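You operate a simulated robot arm through the tools that you are given. There is no shell and no other tool.

You run a simulated robot arm. Do the job below in one go: nothing can be reset, and whatever is moved stays where it is left.

TASK
Sand the worn patch on the railing, then oil it.
Fine: grey sanding pad, orange oil pad, brown oil dish; both pads back. A coat counts when it lies all over at full strength: go over it till it gets no stronger. What is to be rubbed or washed off counts as gone when no trace of it is left.

Only the result counts: the job must be done as asked and must still hold three seconds after the hand-in. Knocking over, shifting, dropping, spilling or breaking anything else fails it.

THE ROBOT
A 6-joint arm with a two-finger gripper, fixed in place. Base frame: the origin is at the foot of the arm, x ahead of it, y to its left, z up. Readings come in m, rad, newtons and seconds.
Its first joint turns from -2.897 to 2.897 rad. Payload 2.45 kg.
The tool frame sits at the grasp point between the pads (the TCP): z along the fingers, y along the line on which they close. The tips reach 0.02 m beyond it. The gripper opens to 0.14 m. The gripper's body begins 0.168 m behind the TCP.
Orientation is told as [roll, pitch, yaw] about the base's x, y, z axes, in that order, counted from this pose: with the fingers straight down and closing along the base's y, the tool's x points along the base's -x, its y along +y and its z along -z.

THE INTERFACE
- The arm moves only by the tool step_arm. Its argument "motion" is a list of rows, each an object of numbers (a shift or turn left out is 0, a gripper value left out holds the last): "dx", "dy", "dz": the shift along the base's x, y, z in m; "wx", "wy", "wz": the turn, a rotation vector about the base's x, y, z in rad; "claw": the closure, from 0 (fully open) to 1 (shut). In form: [{"dx": .., "dy": .., "dz": .., "wx": .., "wy": .., "wz": .., "claw": ..}, ...]. A call has 1 to 20 rows; each row is the pose to reach, as a shift and turn from the pose commanded when the call began. Rows are played at 5 a second. More than 0.05 m and 0.15 rad between two rows, or a gripper value outside its range, and nothing of the call is played. Where a pose cannot be reached the arm comes as near as it can. A force on the tool above 40 N (or 10 N above the force at the start of the call, whichever is more), or a blocked arm, ends the call early, and 0.2 s more pass. The fingers move at their own pace (about 0.045 m/s each) and stop on an object; they squeeze with about 20 N. The grip force told is the motor's: it shows also when the fingers shut on nothing. Time passes only in rows, and 0.2 s behind the last, so rows that repeat a pose let the fingers close. It gives the time, the measured TCP pose, the force on the tool (base axes), the opening and the grip force at its end, in the units of the frame above (readings bear some noise), with the torque about the TCP (base axes, N m) and any sound that the robot's microphone picked up.
- Cameras (640 x 400 px; columns grow to the right, rows downward): "scene" is fixed at [0.398, -0.6582, 1.7996]; the picture's right is [0.75, -0.66, 0.00], its down [-0.48, -0.55, -0.68] and it looks along [0.45, 0.51, -0.73] (base axes); focal length 354 px, centre (320, 200). "wrist" rides on the gripper at [0.078, 0.011, -0.209] in the tool frame; the picture's right is [-0.14, 0.99, 0.00], its down [-0.92, -0.13, -0.37] and it looks along [-0.36, -0.05, 0.93] (tool axes); focal length 280 px, centre (320, 200). There is no depth. A picture from a camera that has moved, and an enlarged one, comes with that camera's place and axes in the base frame and with its lens. The place of the scene camera against the robot may be out by one fixed shift of up to 0.012 m in any direction.
- get_image(camera): a new picture of that camera. The clock stands still meanwhile.
- inspect(camera, box): a new picture of the part [left, top, right, bottom] of that camera's present view, enlarged. The clock stands still meanwhile.
- hand_in(): hands the job in; it is judged then, once.

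Places have to be worked out from the pictures, the camera data and where the tool is seen. Open the gripper and draw the arm clear of the work before you hand the job in, unless the task says otherwise.

The tools are called after ">>>" as a command line: name --argument value ..., lists and objects as JSON in quotes. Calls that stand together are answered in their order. step_arm: Moves the arm, as the interface text tells. Its arguments: {"type":"object","properties":{"motion":{"type":"array"}},"required":["motion"]} The other tools are called the same way: get_image (camera) takes a picture; inspect (camera, box) takes an enlarged picture of a part of a camera's view; hand_in () hands the job in.

At the start:

```text
time_s: 0.0
ee_pos: [0.6863, 0.113, 1.3585]
tcp_rot: [0.001, 0.001, 0.001]
wrist_force: [-0.8, -0.3, 0.6]
moment: [0.03, -0.02, 0.04]
gripper_width: 0.1401
gripper_force: 0.0
```

scene: 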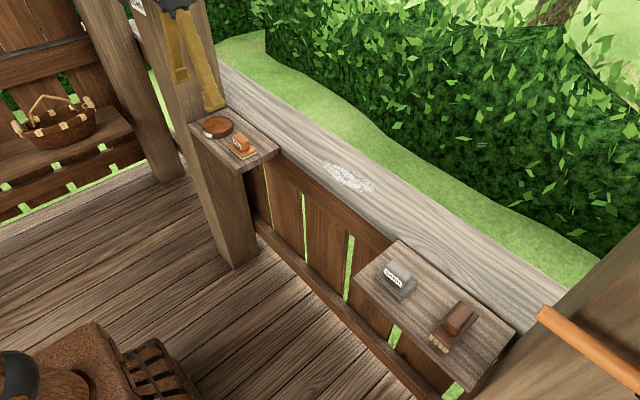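
wrist: 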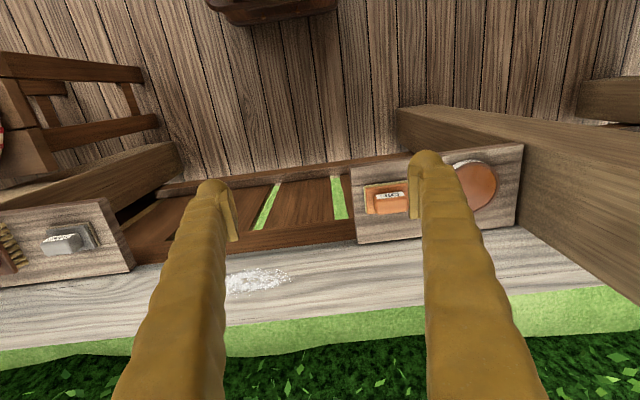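

I begin by looking closely at the two shelves and the worn patch in the scene picture before moving anything.

>>> inspect --camera "scene" --box '[180, 90, 300, 180]'

>>> inspect --camera "scene" --box '[350, 230, 530, 380]'

>>> inspect --camera "scene" --box '[290, 130, 410, 220]'

>>> get_image --camera "wrist"

```text
4.44 times, centred on (240, 135) of scene
camera zoom: at [0.398, -0.6582, 1.7996], right [0.75, -0.66, 0.0], down [-0.48, -0.55, -0.68], along [0.45, 0.51, -0.73], focal length 1572 px, centre (676, 489)
```

zoom: 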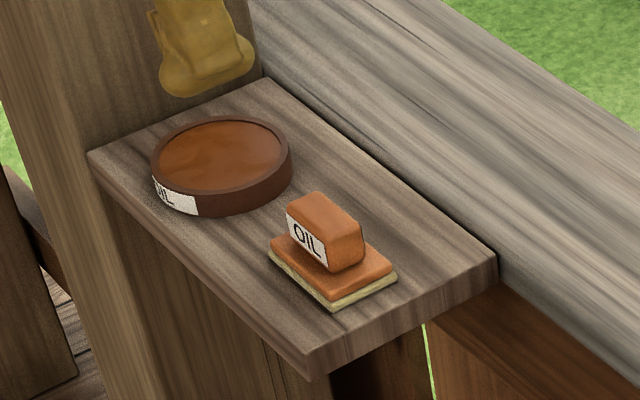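

```text
2.67 times, centred on (440, 305) of scene
camera zoom: at [0.398, -0.6582, 1.7996], right [0.75, -0.66, 0.0], down [-0.48, -0.55, -0.68], along [0.45, 0.51, -0.73], focal length 943 px, centre (0, -80)
```

zoom: 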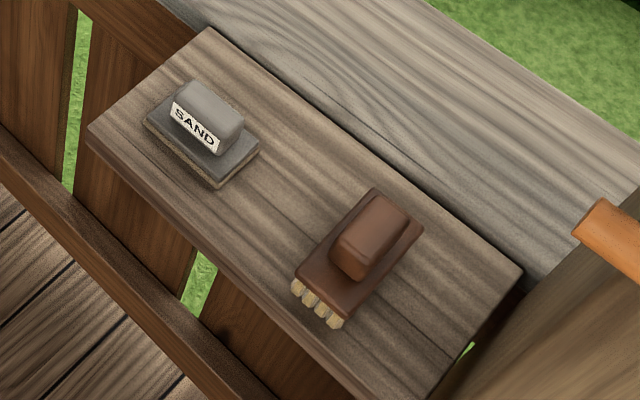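

```text
4.44 times, centred on (350, 175) of scene
camera zoom: at [0.398, -0.6582, 1.7996], right [0.75, -0.66, 0.0], down [-0.48, -0.55, -0.68], along [0.45, 0.51, -0.73], focal length 1572 px, centre (187, 311)
```

zoom: 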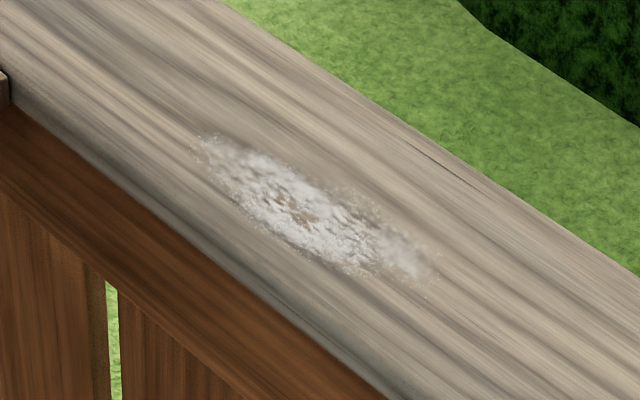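

```text
taken
camera wrist: at [0.6089, 0.1238, 1.5672], right [0.14, 0.99, 0.0], down [0.92, -0.13, 0.37], along [0.36, -0.05, -0.93], focal length 280 px, centre (320, 200)
```

wrist: 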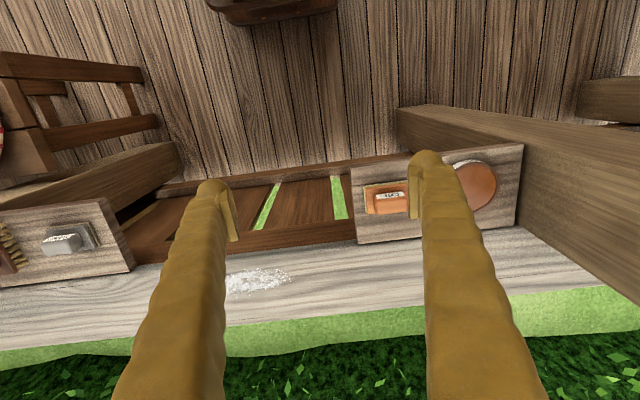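

The wrist and scene views together put the railing top near z≈1.0, with the worn patch around (1.02, -0.09). The sand pad looks near (0.84, -0.47) and the oil pad near (0.84, 0.24), with the dish past it. I'll move over the patch side for a second wrist view so I can triangulate.

>>> step_arm --motion '[{"dx": 0.02, "dy": -0.04, "dz": 0}, {"dx": 0.04, "dy": -0.08, "dz": 0}, {"dx": 0.06, "dy": -0.12, "dz": 0}, {"dx": 0.08, "dy": -0.16, "dz": 0}, {"dx": 0.1, "dy": -0.2, "dz": 0}, {"dx": 0.1, "dy": -0.2, "dz": 0}]'

>>> get_image --camera "wrist"

>>> get_image --camera "scene"

```text
time_s: 1.4
ee_pos: [0.7857, -0.0883, 1.3587]
tcp_rot: [0.001, -0.001, -0.001]
wrist_force: [0.3, 0.5, 0.0]
moment: [0.01, -0.01, -0.01]
gripper_width: 0.1401
gripper_force: 0.0
```

```text
taken
camera wrist: at [0.7085, -0.0766, 1.5678], right [0.14, 0.99, 0.0], down [0.92, -0.13, 0.37], along [0.37, -0.05, -0.93], focal length 280 px, centre (320, 200)
```

wrist: 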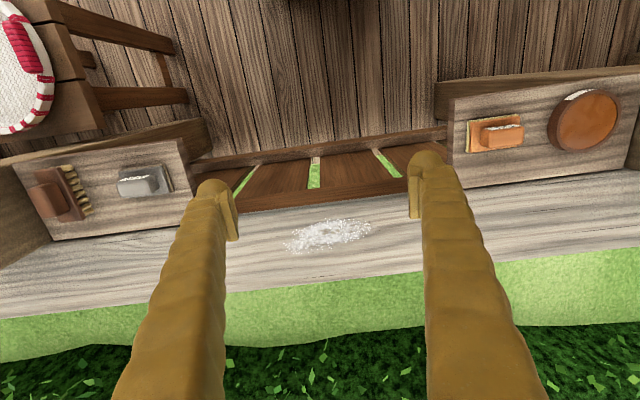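

```text
taken
```

scene: 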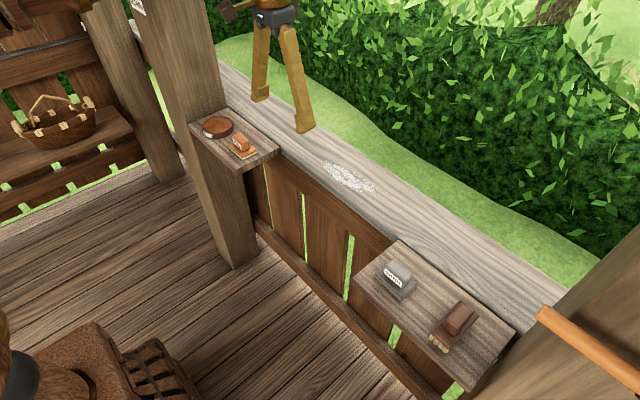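

The two wrist views agree on the following: railing top z≈1.0, patch about y -0.20…0.0 and x 0.98…1.06, sand pad near (0.836, -0.471), oil pad near (0.838, 0.255), dish near (0.835, 0.415). The patch is at the edge of the stated reach, so I'll test how far out I can go above it with the tool well clear of the railing.

>>> step_arm --motion '[{"dx": 0.04, "dz": -0.02}, {"dx": 0.08, "dz": -0.04}, {"dx": 0.12, "dz": -0.06}, {"dx": 0.16, "dz": -0.08}, {"dx": 0.2, "dz": -0.1}, {"dx": 0.235, "dz": -0.14}, {"dx": 0.235, "dz": -0.18}, {"dx": 0.235, "dz": -0.18}]'

>>> get_image --camera "wrist"

>>> get_image --camera "scene"

```text
refused: row 6 steps farther than a row can; nothing moved
```

```text
taken
camera wrist: at [0.7085, -0.0766, 1.5678], right [0.14, 0.99, 0.0], down [0.92, -0.13, 0.37], along [0.37, -0.05, -0.93], focal length 280 px, centre (320, 200)
```

wrist: 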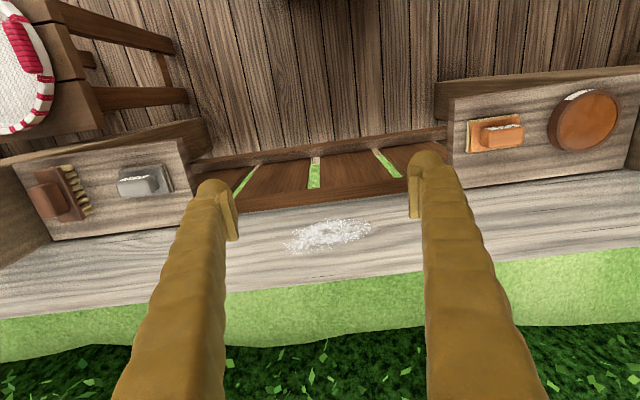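

```text
taken
```

scene: 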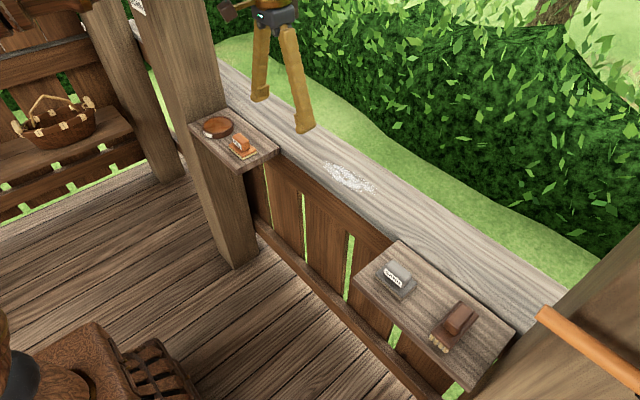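

The call was refused because one row stepped more than 0.05 m. I'll repeat the move with smaller steps, staying clear above the railing.

>>> step_arm --motion '[{"dx": 0.04, "dz": -0.02}, {"dx": 0.08, "dz": -0.04}, {"dx": 0.12, "dz": -0.06}, {"dx": 0.16, "dz": -0.08}, {"dx": 0.2, "dz": -0.1}, {"dx": 0.235, "dz": -0.12}, {"dx": 0.235, "dz": -0.15}, {"dx": 0.235, "dz": -0.18}, {"dx": 0.235, "dz": -0.18}]'

>>> get_image --camera "wrist"

>>> get_image --camera "scene"

```text
time_s: 3.4
ee_pos: [1.0215, -0.0878, 1.1782]
tcp_rot: [-0.001, 0.001, -0.001]
wrist_force: [-0.5, -0.5, 1.0]
moment: [0.0, 0.01, -0.01]
gripper_width: 0.1401
gripper_force: 0.0
```

```text
taken
camera wrist: at [0.9439, -0.0765, 1.387], right [0.14, 0.99, 0.0], down [0.92, -0.13, 0.37], along [0.37, -0.05, -0.93], focal length 280 px, centre (320, 200)
```

wrist: 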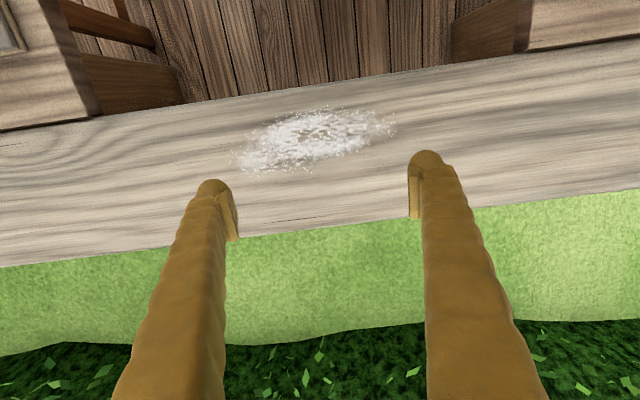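

```text
taken
```

scene: 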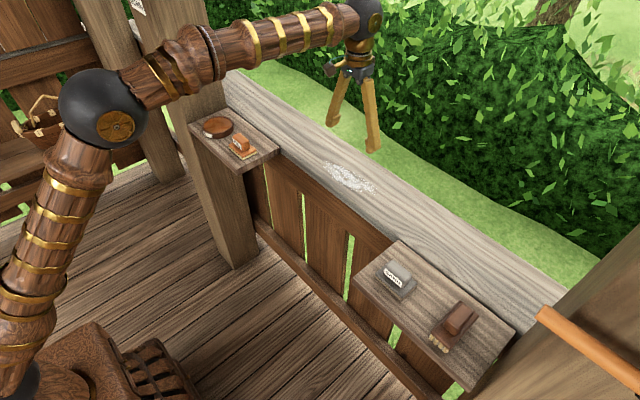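

The arm reaches over the patch, and the edge parallax now gives railing top z≈1.02, railing x≈0.94–1.13 and patch centre about (1.004, -0.093). Next I go above the sand pad, around (0.836, -0.471), for a close look.

>>> step_arm --motion '[{"dx": -0.02, "dy": -0.04}, {"dx": -0.04, "dy": -0.08}, {"dx": -0.06, "dy": -0.12}, {"dx": -0.08, "dy": -0.16}, {"dx": -0.1, "dy": -0.2}, {"dx": -0.12, "dy": -0.24}, {"dx": -0.14, "dy": -0.28}, {"dx": -0.16, "dy": -0.32}, {"dx": -0.175, "dy": -0.36}, {"dx": -0.186, "dy": -0.383}, {"dx": -0.186, "dy": -0.383}]'

>>> get_image --camera "wrist"

>>> get_image --camera "scene"

```text
time_s: 5.8
ee_pos: [0.835, -0.4703, 1.1784]
tcp_rot: [0.0, -0.001, 0.0]
wrist_force: [0.1, 0.8, 0.1]
moment: [-0.01, 0.01, 0.01]
gripper_width: 0.1401
gripper_force: 0.1
```

```text
taken
camera wrist: at [0.7569, -0.4594, 1.3874], right [0.14, 0.99, 0.0], down [0.92, -0.13, 0.37], along [0.36, -0.05, -0.93], focal length 280 px, centre (320, 200)
```

wrist: 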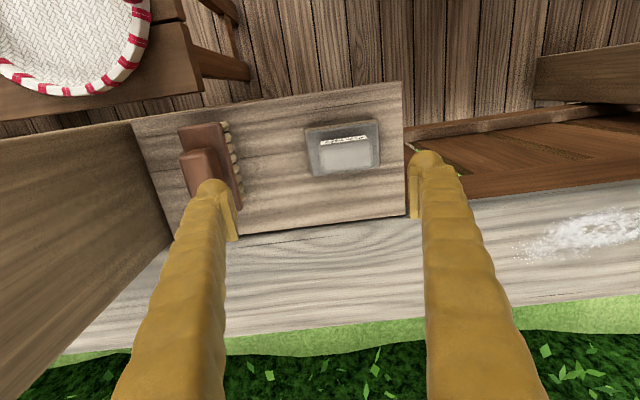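

```text
taken
```

scene: 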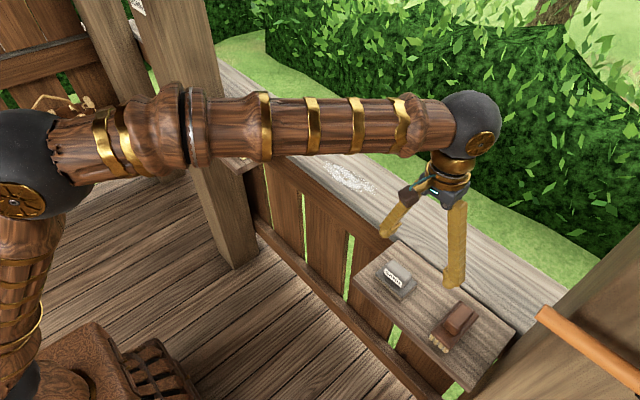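

The sand pad is in clear view between the fingers. I'll enlarge it to work out its centre, heading and handle size.

>>> inspect --camera "wrist" --box '[280, 100, 408, 180]'

>>> inspect --camera "scene" --box '[360, 245, 440, 305]'

```text
5.00 times, centred on (344, 140) of wrist
camera zoom: at [0.7569, -0.4594, 1.3874], right [0.14, 0.99, 0.0], down [0.92, -0.13, 0.37], along [0.36, -0.05, -0.93], focal length 1402 px, centre (200, 500)
```

zoom: 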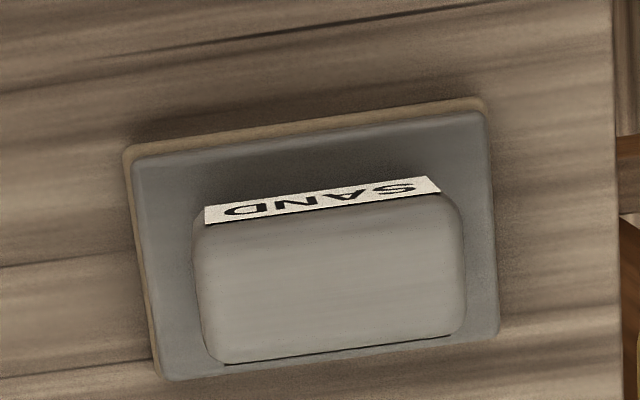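

```text
6.67 times, centred on (400, 275) of scene
camera zoom: at [0.398, -0.6582, 1.7996], right [0.75, -0.66, 0.0], down [-0.48, -0.55, -0.68], along [0.45, 0.51, -0.73], focal length 2358 px, centre (-213, -300)
```

zoom: 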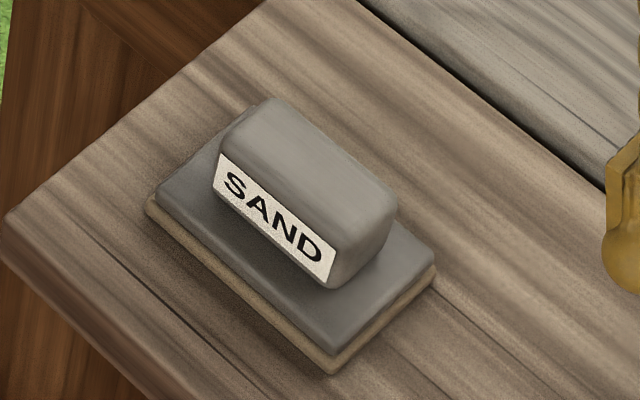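

From the enlarged view, the sand pad's plate is about 0.09 × 0.06 m and square to the base axes. Its centre is near (0.833, -0.439), and the handle is about 0.06 m along y and 0.035 m in x. I'll centre over it, narrow the opening to about 0.10 and drop partway for a second look to fix the heights.

>>> step_arm --motion '[{"dx": -0.001, "dy": 0.016, "claw": 0.28}, {"dx": -0.002, "dy": 0.031, "dz": -0.02, "claw": 0.28}, {"dx": -0.002, "dy": 0.031, "dz": -0.04, "claw": 0.28}, {"dx": -0.002, "dy": 0.031, "dz": -0.06, "claw": 0.28}, {"dx": -0.002, "dy": 0.031, "dz": -0.06, "claw": 0.28}]'

>>> inspect --camera "wrist" --box '[200, 60, 440, 210]'

>>> inspect --camera "scene" --box '[330, 190, 490, 310]'

```text
time_s: 7.0
ee_pos: [0.8341, -0.4388, 1.1162]
tcp_rot: [0.0, 0.0, 0.001]
wrist_force: [0.3, 0.0, 0.5]
moment: [0.0, -0.01, -0.03]
gripper_width: 0.1009
gripper_force: 0.1
```

```text
2.67 times, centred on (320, 135) of wrist
camera zoom: at [0.7559, -0.4281, 1.3261], right [0.14, 0.99, 0.0], down [0.92, -0.13, 0.37], along [0.36, -0.05, -0.93], focal length 748 px, centre (320, 373)
```

zoom: 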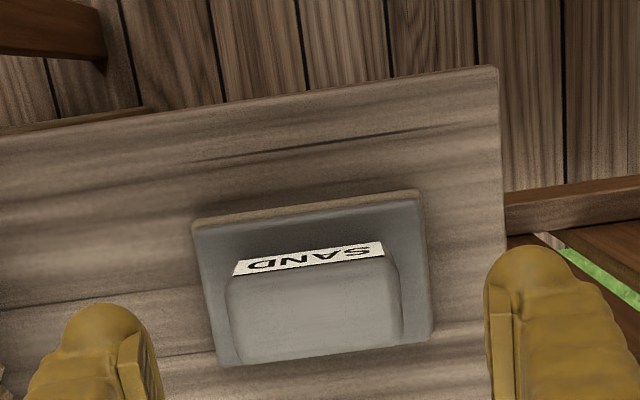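

```text
3.33 times, centred on (410, 250) of scene
camera zoom: at [0.398, -0.6582, 1.7996], right [0.75, -0.66, 0.0], down [-0.48, -0.55, -0.68], along [0.45, 0.51, -0.73], focal length 1179 px, centre (20, 33)
```

zoom: 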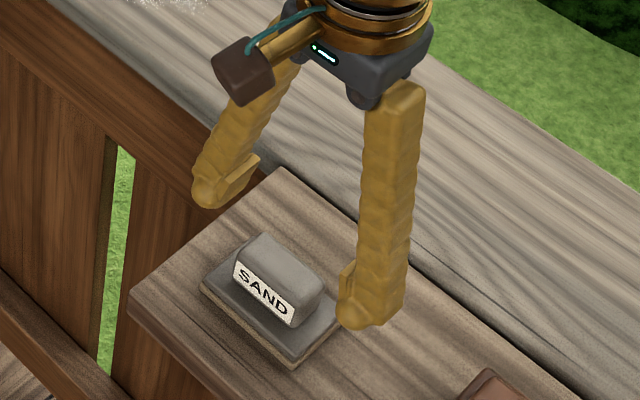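

The plate top works out at z≈1.03–1.04 with its centre near (0.832, -0.4405). The fingers will straddle the pad, so I'll lower to TCP z≈1.075 and look again before closing.

>>> step_arm --motion '[{"dx": -0.001, "dy": -0.002, "dz": -0.015}, {"dx": -0.002, "dy": -0.002, "dz": -0.03}, {"dx": -0.002, "dy": -0.002, "dz": -0.041}, {"dx": -0.002, "dy": -0.002, "dz": -0.041}]'

>>> inspect --camera "wrist" --box '[200, 60, 440, 210]'

>>> inspect --camera "scene" --box '[330, 210, 490, 330]'

```text
time_s: 8.0
ee_pos: [0.8314, -0.4417, 1.0768]
tcp_rot: [0.0, 0.0, 0.0]
wrist_force: [-0.1, -0.7, -0.1]
moment: [0.0, 0.01, 0.04]
gripper_width: 0.1006
gripper_force: 0.0
```

```text
2.67 times, centred on (320, 135) of wrist
camera zoom: at [0.7538, -0.4302, 1.2856], right [0.14, 0.99, 0.0], down [0.92, -0.13, 0.37], along [0.37, -0.05, -0.93], focal length 748 px, centre (320, 373)
```

zoom: 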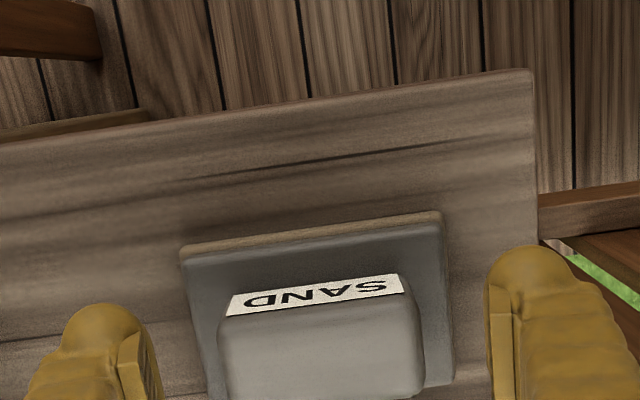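

```text
3.33 times, centred on (410, 270) of scene
camera zoom: at [0.398, -0.6582, 1.7996], right [0.75, -0.66, 0.0], down [-0.48, -0.55, -0.68], along [0.45, 0.51, -0.73], focal length 1179 px, centre (20, -33)
```

zoom: 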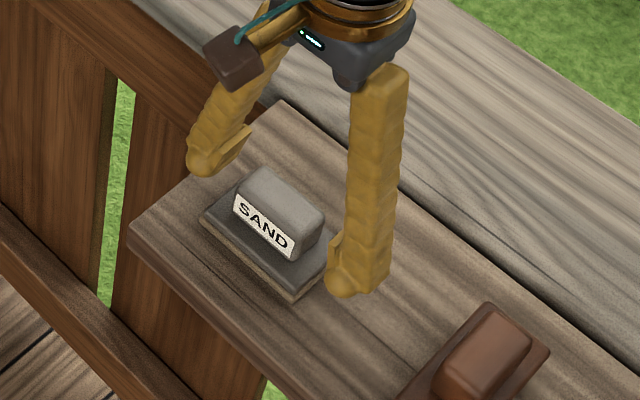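

The fingers straddle the pad, whose centre is about (0.834, -0.441), plate top ≈1.03 and handle top ≈1.06. I'll lower to TCP z≈1.060, which puts the tips at 1.040 just above the plate, and close on the handle.

>>> step_arm --motion '[{"dx": 0.002, "dy": 0.0, "dz": -0.008}, {"dx": 0.002, "dy": 0.0, "dz": -0.016}, {"dx": 0.002, "dy": 0.0, "dz": -0.016}, {"dx": 0.002, "dz": -0.016, "claw": 0.5}, {"dx": 0.002, "dz": -0.016, "claw": 0.6}, {"dx": 0.002, "dz": -0.016, "claw": 0.8}, {"dx": 0.002, "dz": -0.016, "claw": 1.0}, {"dx": 0.002, "dz": -0.016, "claw": 1.0}, {"dx": 0.002, "dz": -0.016, "claw": 1.0}]'

>>> inspect --camera "wrist" --box '[200, 80, 440, 230]'

>>> inspect --camera "scene" --box '[330, 210, 490, 330]'

```text
time_s: 9.3
ee_pos: [0.8345, -0.4414, 1.0662]
tcp_rot: [-0.005, -0.005, 0.0]
wrist_force: [-1.5, 2.4, 25.9]
moment: [0.46, 0.17, 0.02]
gripper_width: 0.061
gripper_force: 15.6
stopped in row 6: the force on the tool passed its limit at 46 N (the readings are from after the stop); the commanded pose is now the measured one
```

```text
2.67 times, centred on (320, 155) of wrist
camera zoom: at [0.7554, -0.4291, 1.2756], right [0.14, 0.99, 0.0], down [0.92, -0.13, 0.38], along [0.37, -0.05, -0.93], focal length 748 px, centre (320, 320)
```

zoom: 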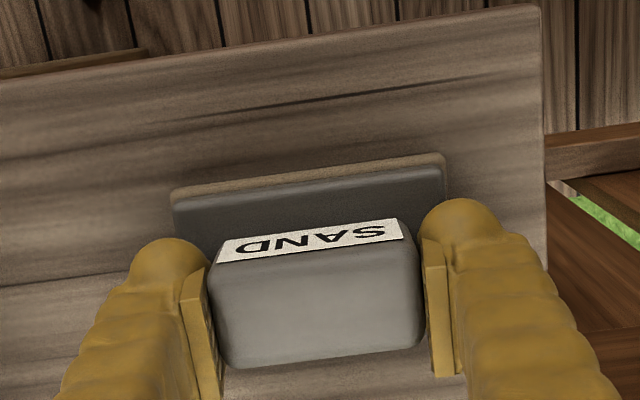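

```text
3.33 times, centred on (410, 270) of scene
camera zoom: at [0.398, -0.6582, 1.7996], right [0.75, -0.66, 0.0], down [-0.48, -0.55, -0.68], along [0.45, 0.51, -0.73], focal length 1179 px, centre (20, -33)
```

zoom: 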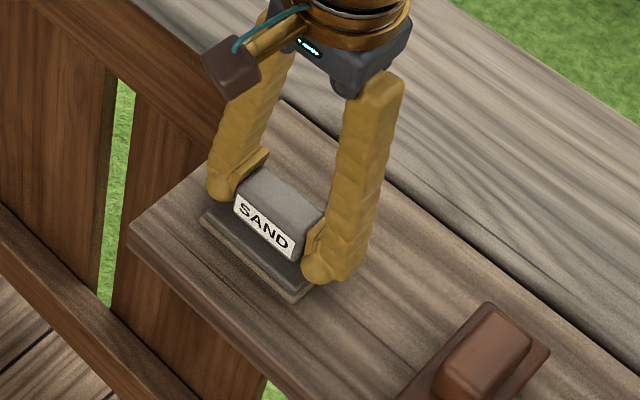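

The fingertips met the plate top, so it is at about z≈1.046, and the fingers are on the handle with an opening of 0.061. I'll ease the downward push by a few millimetres, let the grip close fully, then lift straight up.

>>> step_arm --motion '[{"dz": 0.002, "claw": 1.0}, {"dz": 0.002, "claw": 1.0}, {"dz": 0.002, "claw": 1.0}, {"dz": 0.002, "claw": 1.0}]'

```text
time_s: 10.3
ee_pos: [0.8332, -0.4402, 1.0677]
tcp_rot: [-0.002, -0.006, 0.001]
wrist_force: [3.5, -3.1, 29.0]
moment: [0.12, 0.07, 0.06]
gripper_width: 0.0604
gripper_force: 19.8
```

The grip is at 19.8 N with an opening of 0.0604, but the tool still pushes down. I lift straight up now.

>>> step_arm --motion '[{"dz": 0.004}, {"dz": 0.01}, {"dz": 0.02}, {"dz": 0.04}, {"dz": 0.07}, {"dz": 0.1}, {"dz": 0.1}]'

>>> get_image --camera "wrist"

>>> get_image --camera "scene"

```text
time_s: 11.9
ee_pos: [0.8332, -0.4405, 1.1668]
tcp_rot: [-0.001, -0.003, 0.0]
wrist_force: [0.5, -0.1, 0.1]
moment: [0.0, 0.01, -0.03]
gripper_width: 0.0001
gripper_force: 20.2
```

```text
taken
camera wrist: at [0.7551, -0.4288, 1.3752], right [0.14, 0.99, 0.0], down [0.92, -0.13, 0.37], along [0.37, -0.05, -0.93], focal length 280 px, centre (320, 200)
```

wrist: 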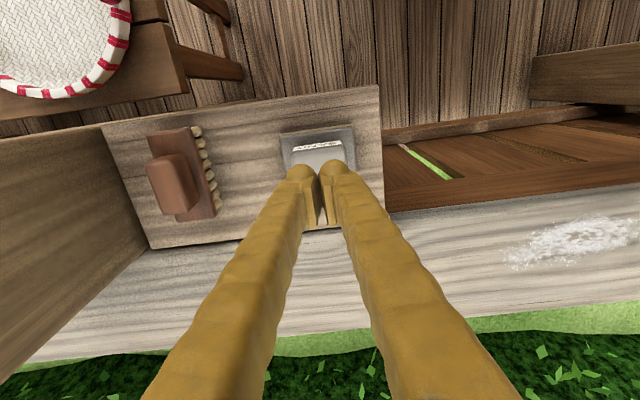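

```text
taken
```

scene: 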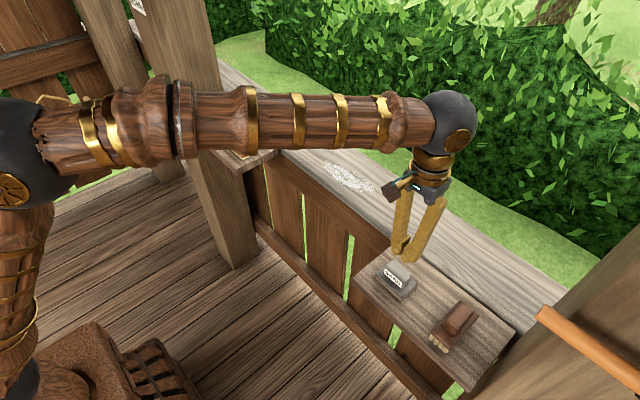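

The handle slipped out: the upward force rose with grip force, so the fingers must have closed on the rounded top edge of the handle. The pad looks still in place, and it sits lower than I assumed. I'll probe the bare shelf just behind the pad with the shut fingertips to learn its real height.

>>> step_arm --motion '[{"dx": 0.03, "dz": 0.0}, {"dx": 0.062, "dz": 0.0}, {"dx": 0.07, "dz": -0.04}, {"dx": 0.07, "dz": -0.08}, {"dx": 0.07, "dz": -0.1}, {"dx": 0.07, "dz": -0.105}, {"dx": 0.07, "dz": -0.11}, {"dx": 0.07, "dz": -0.11}]'

>>> inspect --camera "scene" --box '[360, 225, 460, 300]'

>>> get_image --camera "wrist"

```text
time_s: 13.7
ee_pos: [0.9044, -0.4405, 1.0554]
tcp_rot: [0.0, -0.003, 0.001]
wrist_force: [-0.6, 0.6, -0.2]
moment: [-0.04, -0.01, 0.0]
gripper_width: 0.0
gripper_force: 20.1
```

```text
5.33 times, centred on (410, 262) of scene
camera zoom: at [0.398, -0.6582, 1.7996], right [0.75, -0.66, 0.0], down [-0.48, -0.55, -0.68], along [0.45, 0.51, -0.73], focal length 1886 px, centre (-160, -133)
```

zoom: 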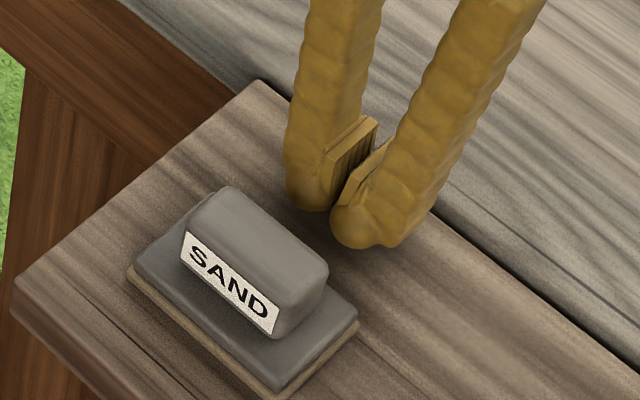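

```text
taken
camera wrist: at [0.8259, -0.4292, 1.2653], right [0.14, 0.99, 0.0], down [0.92, -0.13, 0.37], along [0.37, -0.05, -0.93], focal length 280 px, centre (320, 200)
```

wrist: 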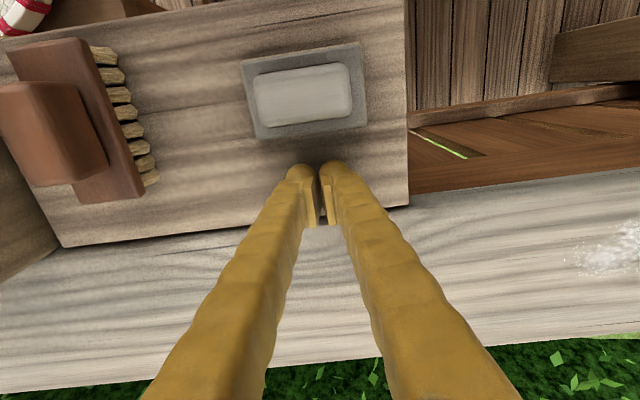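

Fingertips at z≈1.035 still don't touch the shelf, and the pad sits upright just in front of them. I continue down in 2 mm steps until I feel contact.

>>> step_arm --motion '[{"dz": -0.002}, {"dz": -0.004}, {"dz": -0.006}, {"dz": -0.008}, {"dz": -0.01}]'

```text
time_s: 14.9
ee_pos: [0.9045, -0.4411, 1.0496]
tcp_rot: [-0.004, -0.006, -0.002]
wrist_force: [-6.3, 3.5, 39.8]
moment: [0.12, 0.28, 0.03]
gripper_width: 0.0
gripper_force: 29.6
```

Contact at TCP z≈1.0496 puts the shelf top at z≈1.030, so the pad's plate top is about 1.047 and the fingertips were resting on it when the handle slipped. I'll lift, turn the gripper 90° so it closes across the long flat sides of the handle, and open up.

>>> step_arm --motion '[{"dz": 0.005}, {"dz": 0.02}, {"dz": 0.05}, {"dz": 0.09}, {"dz": 0.1, "claw": 0.4}, {"dz": 0.1, "wz": -0.14, "claw": 0.4}, {"dz": 0.1, "wz": -0.28}, {"dz": 0.1, "wz": -0.42}, {"dz": 0.1, "wz": -0.56}, {"dz": 0.1, "wz": -0.7}, {"dz": 0.1, "wz": -0.84}, {"dz": 0.1, "wz": -0.98}, {"dz": 0.1, "wz": -1.12}, {"dz": 0.1, "wz": -1.26}, {"dz": 0.1, "wz": -1.4}, {"dz": 0.1, "wz": -1.5}, {"dz": 0.1, "wz": -1.571}, {"dz": 0.1, "wz": -1.571}]'

>>> get_image --camera "wrist"

>>> get_image --camera "scene"

```text
time_s: 18.7
ee_pos: [0.9048, -0.4414, 1.1455]
tcp_rot: [-0.002, -0.005, -1.572]
wrist_force: [0.0, 0.1, 0.1]
moment: [-0.01, 0.0, 0.03]
gripper_width: 0.0843
gripper_force: 0.0
```

```text
taken
camera wrist: at [0.9163, -0.3616, 1.355], right [0.99, -0.14, 0.0], down [-0.13, -0.92, 0.37], along [-0.05, -0.37, -0.93], focal length 280 px, centre (320, 200)
```

wrist: 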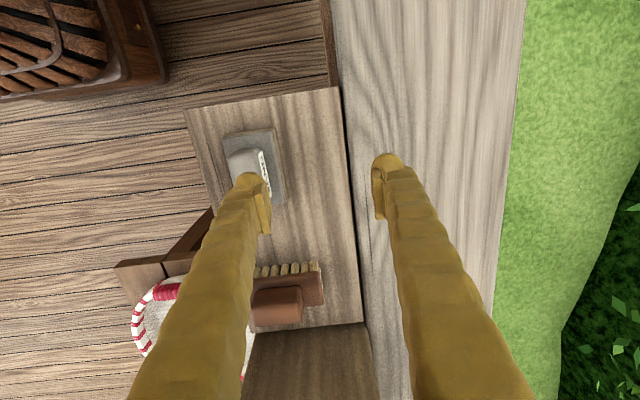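

```text
taken
```

scene: 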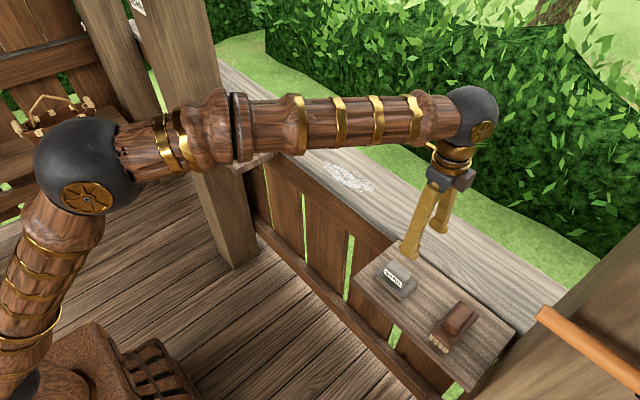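

The gripper is turned and the camera now looks along -y. I'll move over the handle at about (0.829, -0.441), take out the small residual tilt, and look down on it.

>>> step_arm --motion '[{"dx": -0.04, "wx": 0.002, "wy": 0.005}, {"dx": -0.076, "wx": 0.002, "wy": 0.005}, {"dx": -0.076, "wx": 0.002, "wy": 0.005, "dz": -0.02}, {"dx": -0.076, "wx": 0.002, "wy": 0.005, "dz": -0.035}, {"dx": -0.076, "wx": 0.002, "wy": 0.005, "dz": -0.035}]'

>>> inspect --camera "wrist" --box '[200, 60, 440, 210]'

>>> inspect --camera "scene" --box '[330, 210, 490, 310]'

```text
time_s: 19.9
ee_pos: [0.8284, -0.4414, 1.1121]
tcp_rot: [-0.006, -0.002, -1.572]
wrist_force: [0.6, 0.3, 0.0]
moment: [-0.02, 0.02, -0.01]
gripper_width: 0.0842
gripper_force: 0.0
```

```text
2.67 times, centred on (320, 135) of wrist
camera zoom: at [0.8409, -0.3626, 1.3201], right [0.99, -0.14, -0.01], down [-0.13, -0.92, 0.37], along [-0.06, -0.37, -0.93], focal length 748 px, centre (320, 373)
```

zoom: 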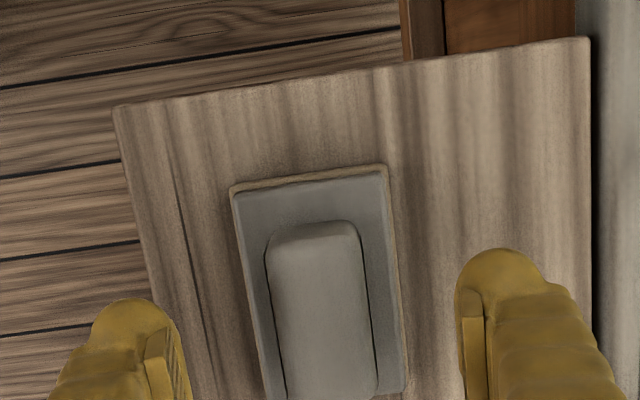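

```text
4.00 times, centred on (410, 260) of scene
camera zoom: at [0.398, -0.6582, 1.7996], right [0.75, -0.66, 0.0], down [-0.48, -0.55, -0.68], along [0.45, 0.51, -0.73], focal length 1415 px, centre (-40, -40)
```

zoom: 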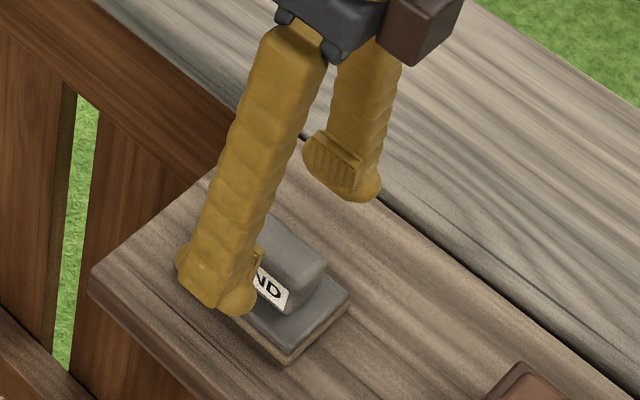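

The handle is centred under the tool to within about a millimetre in x. I'll remove the leftover tilt, descend to TCP z≈1.069 so the tips stay just above the plate, and close across the handle's narrow width.

>>> step_arm --motion '[{"dz": -0.015, "wx": 0.002, "wy": -0.006}, {"dz": -0.03, "wx": 0.002, "wy": -0.006}, {"dz": -0.042, "wx": 0.002, "wy": -0.006}, {"dz": -0.042, "wx": 0.002, "wy": -0.006}]'

>>> inspect --camera "scene" --box '[350, 225, 450, 300]'

>>> get_image --camera "wrist"

```text
time_s: 20.9
ee_pos: [0.8292, -0.4407, 1.0687]
tcp_rot: [-0.001, 0.001, -1.571]
wrist_force: [0.3, 0.6, 0.3]
moment: [0.04, -0.02, 0.04]
gripper_width: 0.084
gripper_force: 0.1
```

```text
5.33 times, centred on (400, 262) of scene
camera zoom: at [0.398, -0.6582, 1.7996], right [0.75, -0.66, 0.0], down [-0.48, -0.55, -0.68], along [0.45, 0.51, -0.73], focal length 1886 px, centre (-107, -133)
```

zoom: 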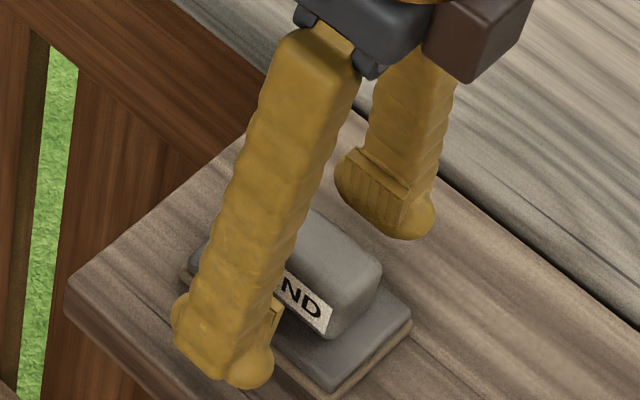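

```text
taken
camera wrist: at [0.8404, -0.3625, 1.2784], right [0.99, -0.14, 0.0], down [-0.13, -0.92, 0.37], along [-0.05, -0.37, -0.93], focal length 280 px, centre (320, 200)
```

wrist: 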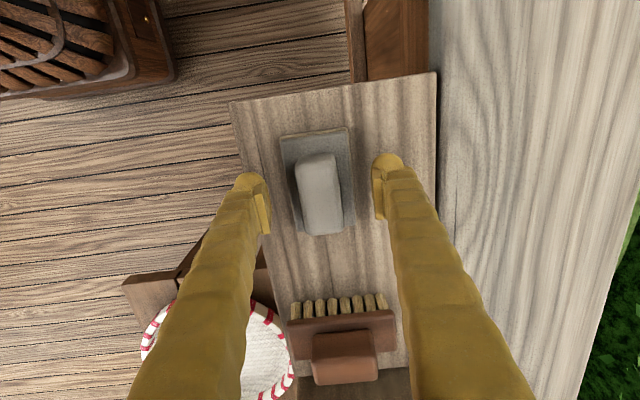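

There's no contact force and the fingers straddle the handle. I close now and read the opening.

>>> step_arm --motion '[{"claw": 0.6}, {"claw": 0.75}, {"claw": 1.0}, {"claw": 1.0}, {"claw": 1.0}, {"claw": 1.0}]'

>>> inspect --camera "wrist" --box '[240, 100, 400, 250]'

>>> inspect --camera "scene" --box '[350, 225, 450, 300]'

```text
time_s: 22.3
ee_pos: [0.829, -0.4413, 1.0694]
tcp_rot: [0.001, 0.0, -1.571]
wrist_force: [0.1, -0.7, -0.1]
moment: [0.04, 0.02, 0.01]
gripper_width: 0.0311
gripper_force: 19.6
```

```text
2.67 times, centred on (320, 175) of wrist
camera zoom: at [0.8405, -0.3625, 1.2783], right [0.99, -0.14, 0.0], down [-0.13, -0.92, 0.37], along [-0.05, -0.37, -0.93], focal length 748 px, centre (320, 267)
```

zoom: 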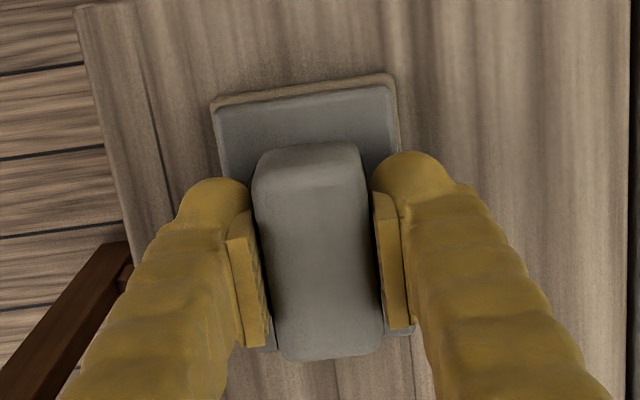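

```text
5.33 times, centred on (400, 262) of scene
camera zoom: at [0.398, -0.6582, 1.7996], right [0.75, -0.66, 0.0], down [-0.48, -0.55, -0.68], along [0.45, 0.51, -0.73], focal length 1886 px, centre (-107, -133)
```

zoom: 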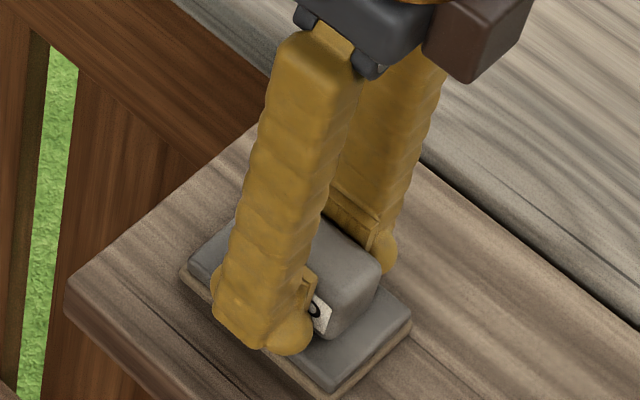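

The grip is clean: opening 0.0311, 19.6 N and no side or vertical load. I lift a few millimetres slowly and check that the opening holds.

>>> step_arm --motion '[{"dz": 0.002}, {"dz": 0.005}, {"dz": 0.009}, {"dz": 0.014}, {"dz": 0.02}, {"dz": 0.02}]'

>>> inspect --camera "scene" --box '[350, 225, 450, 300]'

```text
time_s: 23.7
ee_pos: [0.8274, -0.4402, 1.0889]
tcp_rot: [-0.003, 0.0, -1.569]
wrist_force: [0.0, 0.0, -1.4]
moment: [-0.01, 0.02, 0.03]
gripper_width: 0.0308
gripper_force: 19.8
```

```text
5.33 times, centred on (400, 262) of scene
camera zoom: at [0.398, -0.6582, 1.7996], right [0.75, -0.66, 0.0], down [-0.48, -0.55, -0.68], along [0.45, 0.51, -0.73], focal length 1886 px, centre (-107, -133)
```

zoom: 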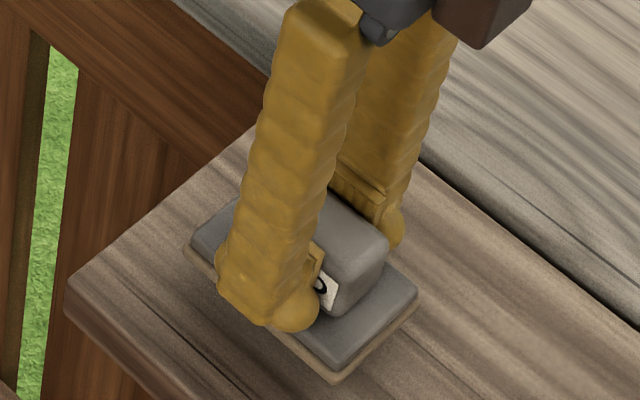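

The pad came up with the fingers (opening 0.0308, about 1.4 N of weight), so the pad's underside is about 0.039 below the TCP. I raise further and carry it toward the patch, stopping at (1.0, -0.2) to get a top view of the patch.

>>> step_arm --motion '[{"dz": 0.015}, {"dz": 0.035}, {"dz": 0.06}, {"dx": 0.02, "dy": 0.028, "dz": 0.07}, {"dx": 0.04, "dy": 0.056, "dz": 0.07}, {"dx": 0.06, "dy": 0.084, "dz": 0.07}, {"dx": 0.08, "dy": 0.112, "dz": 0.07}, {"dx": 0.1, "dy": 0.14, "dz": 0.07}, {"dx": 0.12, "dy": 0.168, "dz": 0.07}, {"dx": 0.14, "dy": 0.196, "dz": 0.07}, {"dx": 0.16, "dy": 0.22, "dz": 0.07}, {"dx": 0.172, "dy": 0.24, "dz": 0.07}, {"dx": 0.172, "dy": 0.24, "dz": 0.07}]'

>>> get_image --camera "wrist"

>>> get_image --camera "scene"

```text
time_s: 26.5
ee_pos: [1.0012, -0.2006, 1.1592]
tcp_rot: [-0.002, 0.0, -1.57]
wrist_force: [-0.3, 0.5, -1.9]
moment: [0.01, 0.03, -0.01]
gripper_width: 0.0308
gripper_force: 20.2
```

```text
taken
camera wrist: at [1.0122, -0.1227, 1.3685], right [0.99, -0.14, 0.0], down [-0.13, -0.92, 0.37], along [-0.05, -0.37, -0.93], focal length 280 px, centre (320, 200)
```

wrist: 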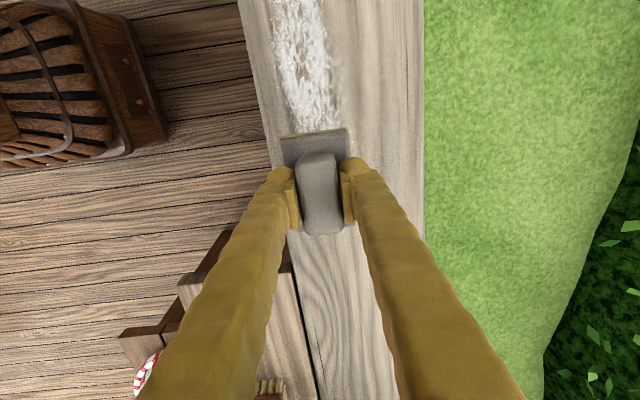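

```text
taken
```

scene: 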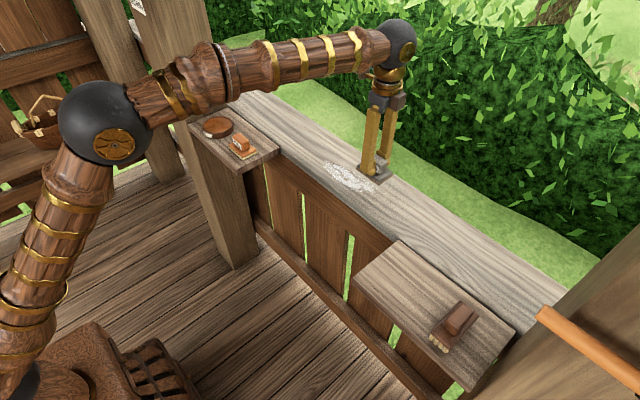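

The top view confirms the patch spans x≈0.966–1.043 on the railing, with its +y end hidden only in the other direction. I lower the pad over the -y part of the patch to just above the surface, then feel for contact.

>>> step_arm --motion '[{"dx": 0.001, "dy": 0.01, "dz": -0.03}, {"dx": 0.002, "dy": 0.02, "dz": -0.06}, {"dx": 0.002, "dy": 0.02, "dz": -0.08}, {"dx": 0.002, "dy": 0.02, "dz": -0.085}, {"dx": 0.002, "dy": 0.02, "dz": -0.088}, {"dx": 0.002, "dy": 0.02, "dz": -0.09}, {"dx": 0.002, "dy": 0.02, "dz": -0.09}]'

```text
time_s: 28.1
ee_pos: [1.0025, -0.1805, 1.0698]
tcp_rot: [0.0, 0.0, -1.571]
wrist_force: [-3.4, 1.6, 6.0]
moment: [0.06, 0.05, 0.03]
gripper_width: 0.0309
gripper_force: 19.9
```

The pad touches the railing at TCP z≈1.0698, so the railing top is also z≈1.03 and the push is about 7 N. I press slightly more and make a first test stroke along the patch and back in the middle lane.

>>> step_arm --motion '[{"dz": -0.0005}, {"dy": 0.015, "dz": -0.0005}, {"dy": 0.03, "dz": -0.0005}, {"dy": 0.05, "dz": -0.0005}, {"dy": 0.07, "dz": -0.0005}, {"dy": 0.09, "dz": -0.0005}, {"dy": 0.11, "dz": -0.0005}, {"dy": 0.13, "dz": -0.0005}, {"dy": 0.15, "dz": -0.0005}, {"dy": 0.17, "dz": -0.0005}, {"dy": 0.185, "dz": -0.0005}, {"dy": 0.185, "dz": -0.0005}]'

>>> inspect --camera "scene" --box '[290, 110, 410, 220]'

>>> get_image --camera "wrist"

```text
time_s: 30.7
ee_pos: [1.0033, 0.0039, 1.0684]
tcp_rot: [0.001, 0.0, -1.571]
wrist_force: [-0.2, -0.7, 11.3]
moment: [-0.03, 0.0, -0.02]
gripper_width: 0.031
gripper_force: 20.2
```

```text
3.64 times, centred on (350, 165) of scene
camera zoom: at [0.398, -0.6582, 1.7996], right [0.75, -0.66, 0.0], down [-0.48, -0.55, -0.68], along [0.45, 0.51, -0.73], focal length 1286 px, centre (211, 327)
```

zoom: 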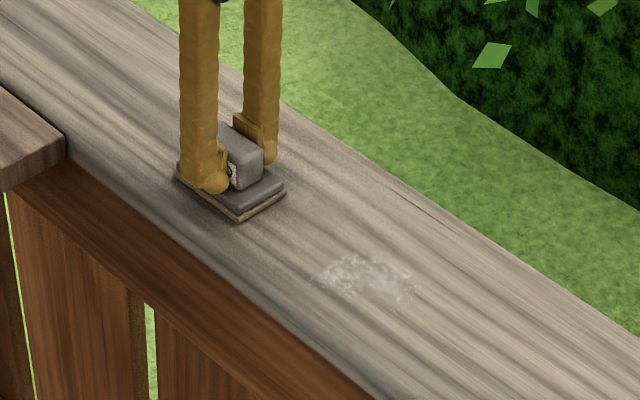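

```text
taken
camera wrist: at [1.0138, 0.0823, 1.2781], right [0.99, -0.14, 0.0], down [-0.13, -0.92, 0.37], along [-0.05, -0.37, -0.93], focal length 280 px, centre (320, 200)
```

wrist: 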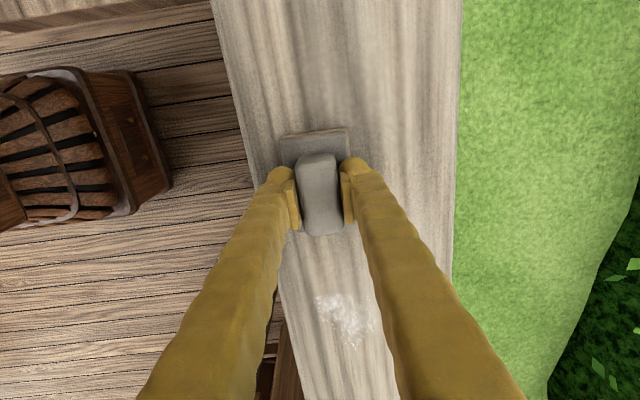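

One stroke cleared most of the patch; a remnant is left near (1.008, -0.164), with the push at about 11 N. I continue back along the inner lane (x≈0.985) to y≈-0.20, then cross to the outer side.

>>> step_arm --motion '[{"dx": -0.009}, {"dx": -0.018}, {"dx": -0.018, "dy": -0.02}, {"dx": -0.018, "dy": -0.04}, {"dx": -0.018, "dy": -0.06}, {"dx": -0.018, "dy": -0.08}, {"dx": -0.018, "dy": -0.1}, {"dx": -0.018, "dy": -0.12}, {"dx": -0.018, "dy": -0.14}, {"dx": -0.018, "dy": -0.16}, {"dx": -0.018, "dy": -0.18}, {"dx": -0.018, "dy": -0.2}, {"dx": -0.003, "dy": -0.2}, {"dx": 0.012, "dy": -0.2}, {"dx": 0.022, "dy": -0.2}, {"dx": 0.022, "dy": -0.185}, {"dx": 0.022, "dy": -0.17}, {"dx": 0.022, "dy": -0.155}, {"dx": 0.022, "dy": -0.14}]'

>>> inspect --camera "scene" --box '[290, 110, 410, 220]'

```text
time_s: 34.7
ee_pos: [1.0251, -0.1379, 1.0686]
tcp_rot: [0.001, 0.001, -1.571]
wrist_force: [0.5, -2.7, 10.8]
moment: [-0.15, 0.01, 0.07]
gripper_width: 0.0309
gripper_force: 20.2
```

```text
3.64 times, centred on (350, 165) of scene
camera zoom: at [0.398, -0.6582, 1.7996], right [0.75, -0.66, 0.0], down [-0.48, -0.55, -0.68], along [0.45, 0.51, -0.73], focal length 1286 px, centre (211, 327)
```

zoom: 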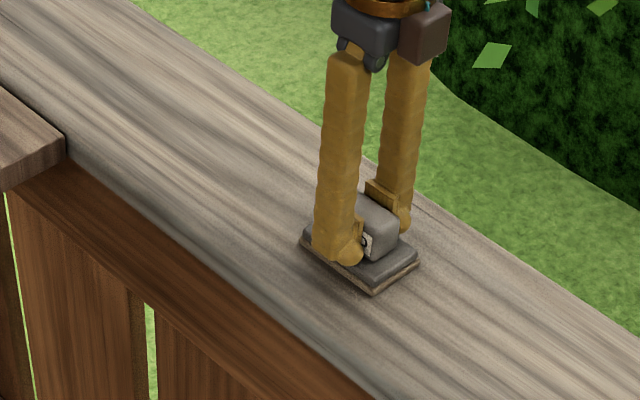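

The remnant is no longer visible beside the pad and the push holds at about 11 N. I complete the outer lane and repeat the middle lane so every part is gone over more than once.

>>> step_arm --motion '[{"dy": 0.02}, {"dy": 0.04}, {"dy": 0.06}, {"dy": 0.08}, {"dy": 0.1}, {"dy": 0.12}, {"dy": 0.14}, {"dy": 0.155}, {"dx": -0.01, "dy": 0.155}, {"dx": -0.02, "dy": 0.155}, {"dx": -0.02, "dy": 0.135}, {"dx": -0.02, "dy": 0.115}, {"dx": -0.02, "dy": 0.095}, {"dx": -0.02, "dy": 0.075}, {"dx": -0.02, "dy": 0.055}, {"dx": -0.02, "dy": 0.035}, {"dx": -0.02, "dy": 0.015}, {"dx": -0.02, "dy": -0.005}, {"dx": -0.02, "dy": -0.025}, {"dx": -0.02, "dy": -0.045}]'

>>> step_arm --motion '[{"dy": -0.015}, {"dx": 0.008, "dy": -0.02}, {"dx": 0.017, "dy": -0.02}, {"dx": 0.025, "dy": -0.02}, {"dx": 0.025, "dy": 0.0}, {"dx": 0.025, "dy": 0.02}, {"dx": 0.025, "dy": 0.04}, {"dx": 0.025, "dy": 0.06}, {"dx": 0.025, "dy": 0.08}, {"dx": 0.025, "dy": 0.1}, {"dx": 0.025, "dy": 0.12}, {"dx": 0.025, "dy": 0.14}, {"dx": 0.025, "dy": 0.16}, {"dx": 0.025, "dy": 0.18}, {"dx": 0.025, "dy": 0.2}, {"dx": 0.01, "dy": 0.2}, {"dx": -0.005, "dy": 0.2}, {"dx": -0.02, "dy": 0.2}]'

>>> step_arm --motion '[{"dy": -0.02}, {"dy": -0.04}, {"dy": -0.06}, {"dy": -0.08}, {"dy": -0.1}, {"dy": -0.12}, {"dy": -0.14}, {"dy": -0.16}, {"dy": -0.18}, {"dy": -0.2}, {"dy": -0.215}, {"dx": 0.015, "dy": -0.215}, {"dx": 0.03, "dy": -0.215}, {"dx": 0.03, "dy": -0.215, "dz": 0.01}, {"dx": 0.03, "dy": -0.215, "dz": 0.04}, {"dx": 0.03, "dy": -0.215, "dz": 0.08}, {"dx": 0.03, "dy": -0.24, "dz": 0.11}, {"dx": 0.03, "dy": -0.27, "dz": 0.13}, {"dx": 0.03, "dy": -0.29, "dz": 0.14}, {"dx": 0.03, "dy": -0.29, "dz": 0.14}]'

>>> inspect --camera "scene" --box '[290, 120, 410, 220]'

>>> get_image --camera "wrist"

```text
time_s: 38.9
ee_pos: [1.0045, -0.1815, 1.0691]
tcp_rot: [-0.001, 0.002, -1.574]
wrist_force: [-0.5, 0.2, 5.4]
moment: [0.07, 0.03, -0.03]
gripper_width: 0.0311
gripper_force: 19.9
```

```text
time_s: 42.7
ee_pos: [0.9858, 0.0189, 1.0686]
tcp_rot: [-0.001, 0.0, -1.571]
wrist_force: [-0.4, -0.4, -1.6]
moment: [-0.02, 0.03, 0.03]
gripper_width: 0.0308
gripper_force: 19.7
```

```text
time_s: 46.9
ee_pos: [1.0151, -0.27, 1.2076]
tcp_rot: [-0.002, 0.001, -1.569]
wrist_force: [-0.7, -0.6, -1.4]
moment: [0.01, 0.0, 0.02]
gripper_width: 0.031
gripper_force: 19.3
```

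```text
4.00 times, centred on (350, 170) of scene
camera zoom: at [0.398, -0.6582, 1.7996], right [0.75, -0.66, 0.0], down [-0.48, -0.55, -0.68], along [0.45, 0.51, -0.73], focal length 1415 px, centre (200, 320)
```

zoom: 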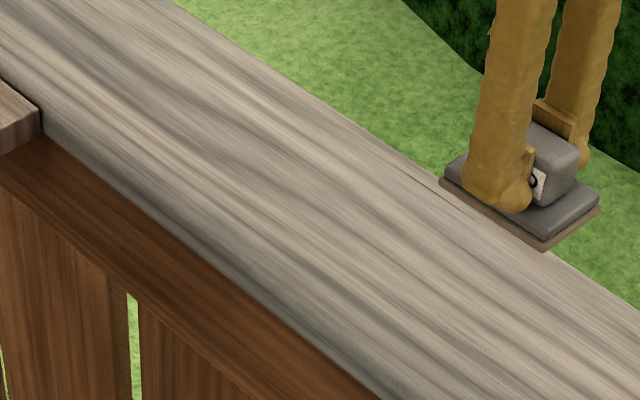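

```text
taken
camera wrist: at [1.0264, -0.1926, 1.4173], right [0.99, -0.14, 0.0], down [-0.13, -0.92, 0.37], along [-0.05, -0.37, -0.93], focal length 280 px, centre (320, 200)
```

wrist: 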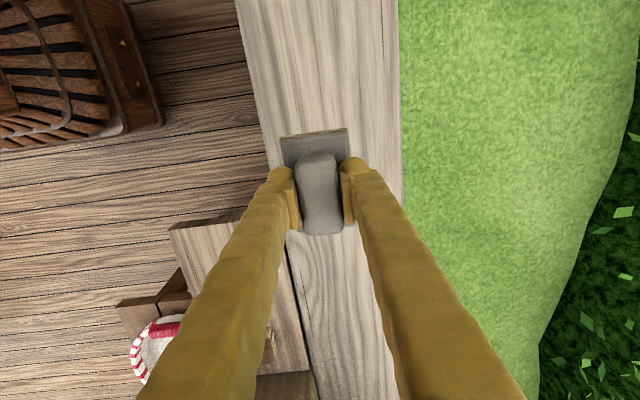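

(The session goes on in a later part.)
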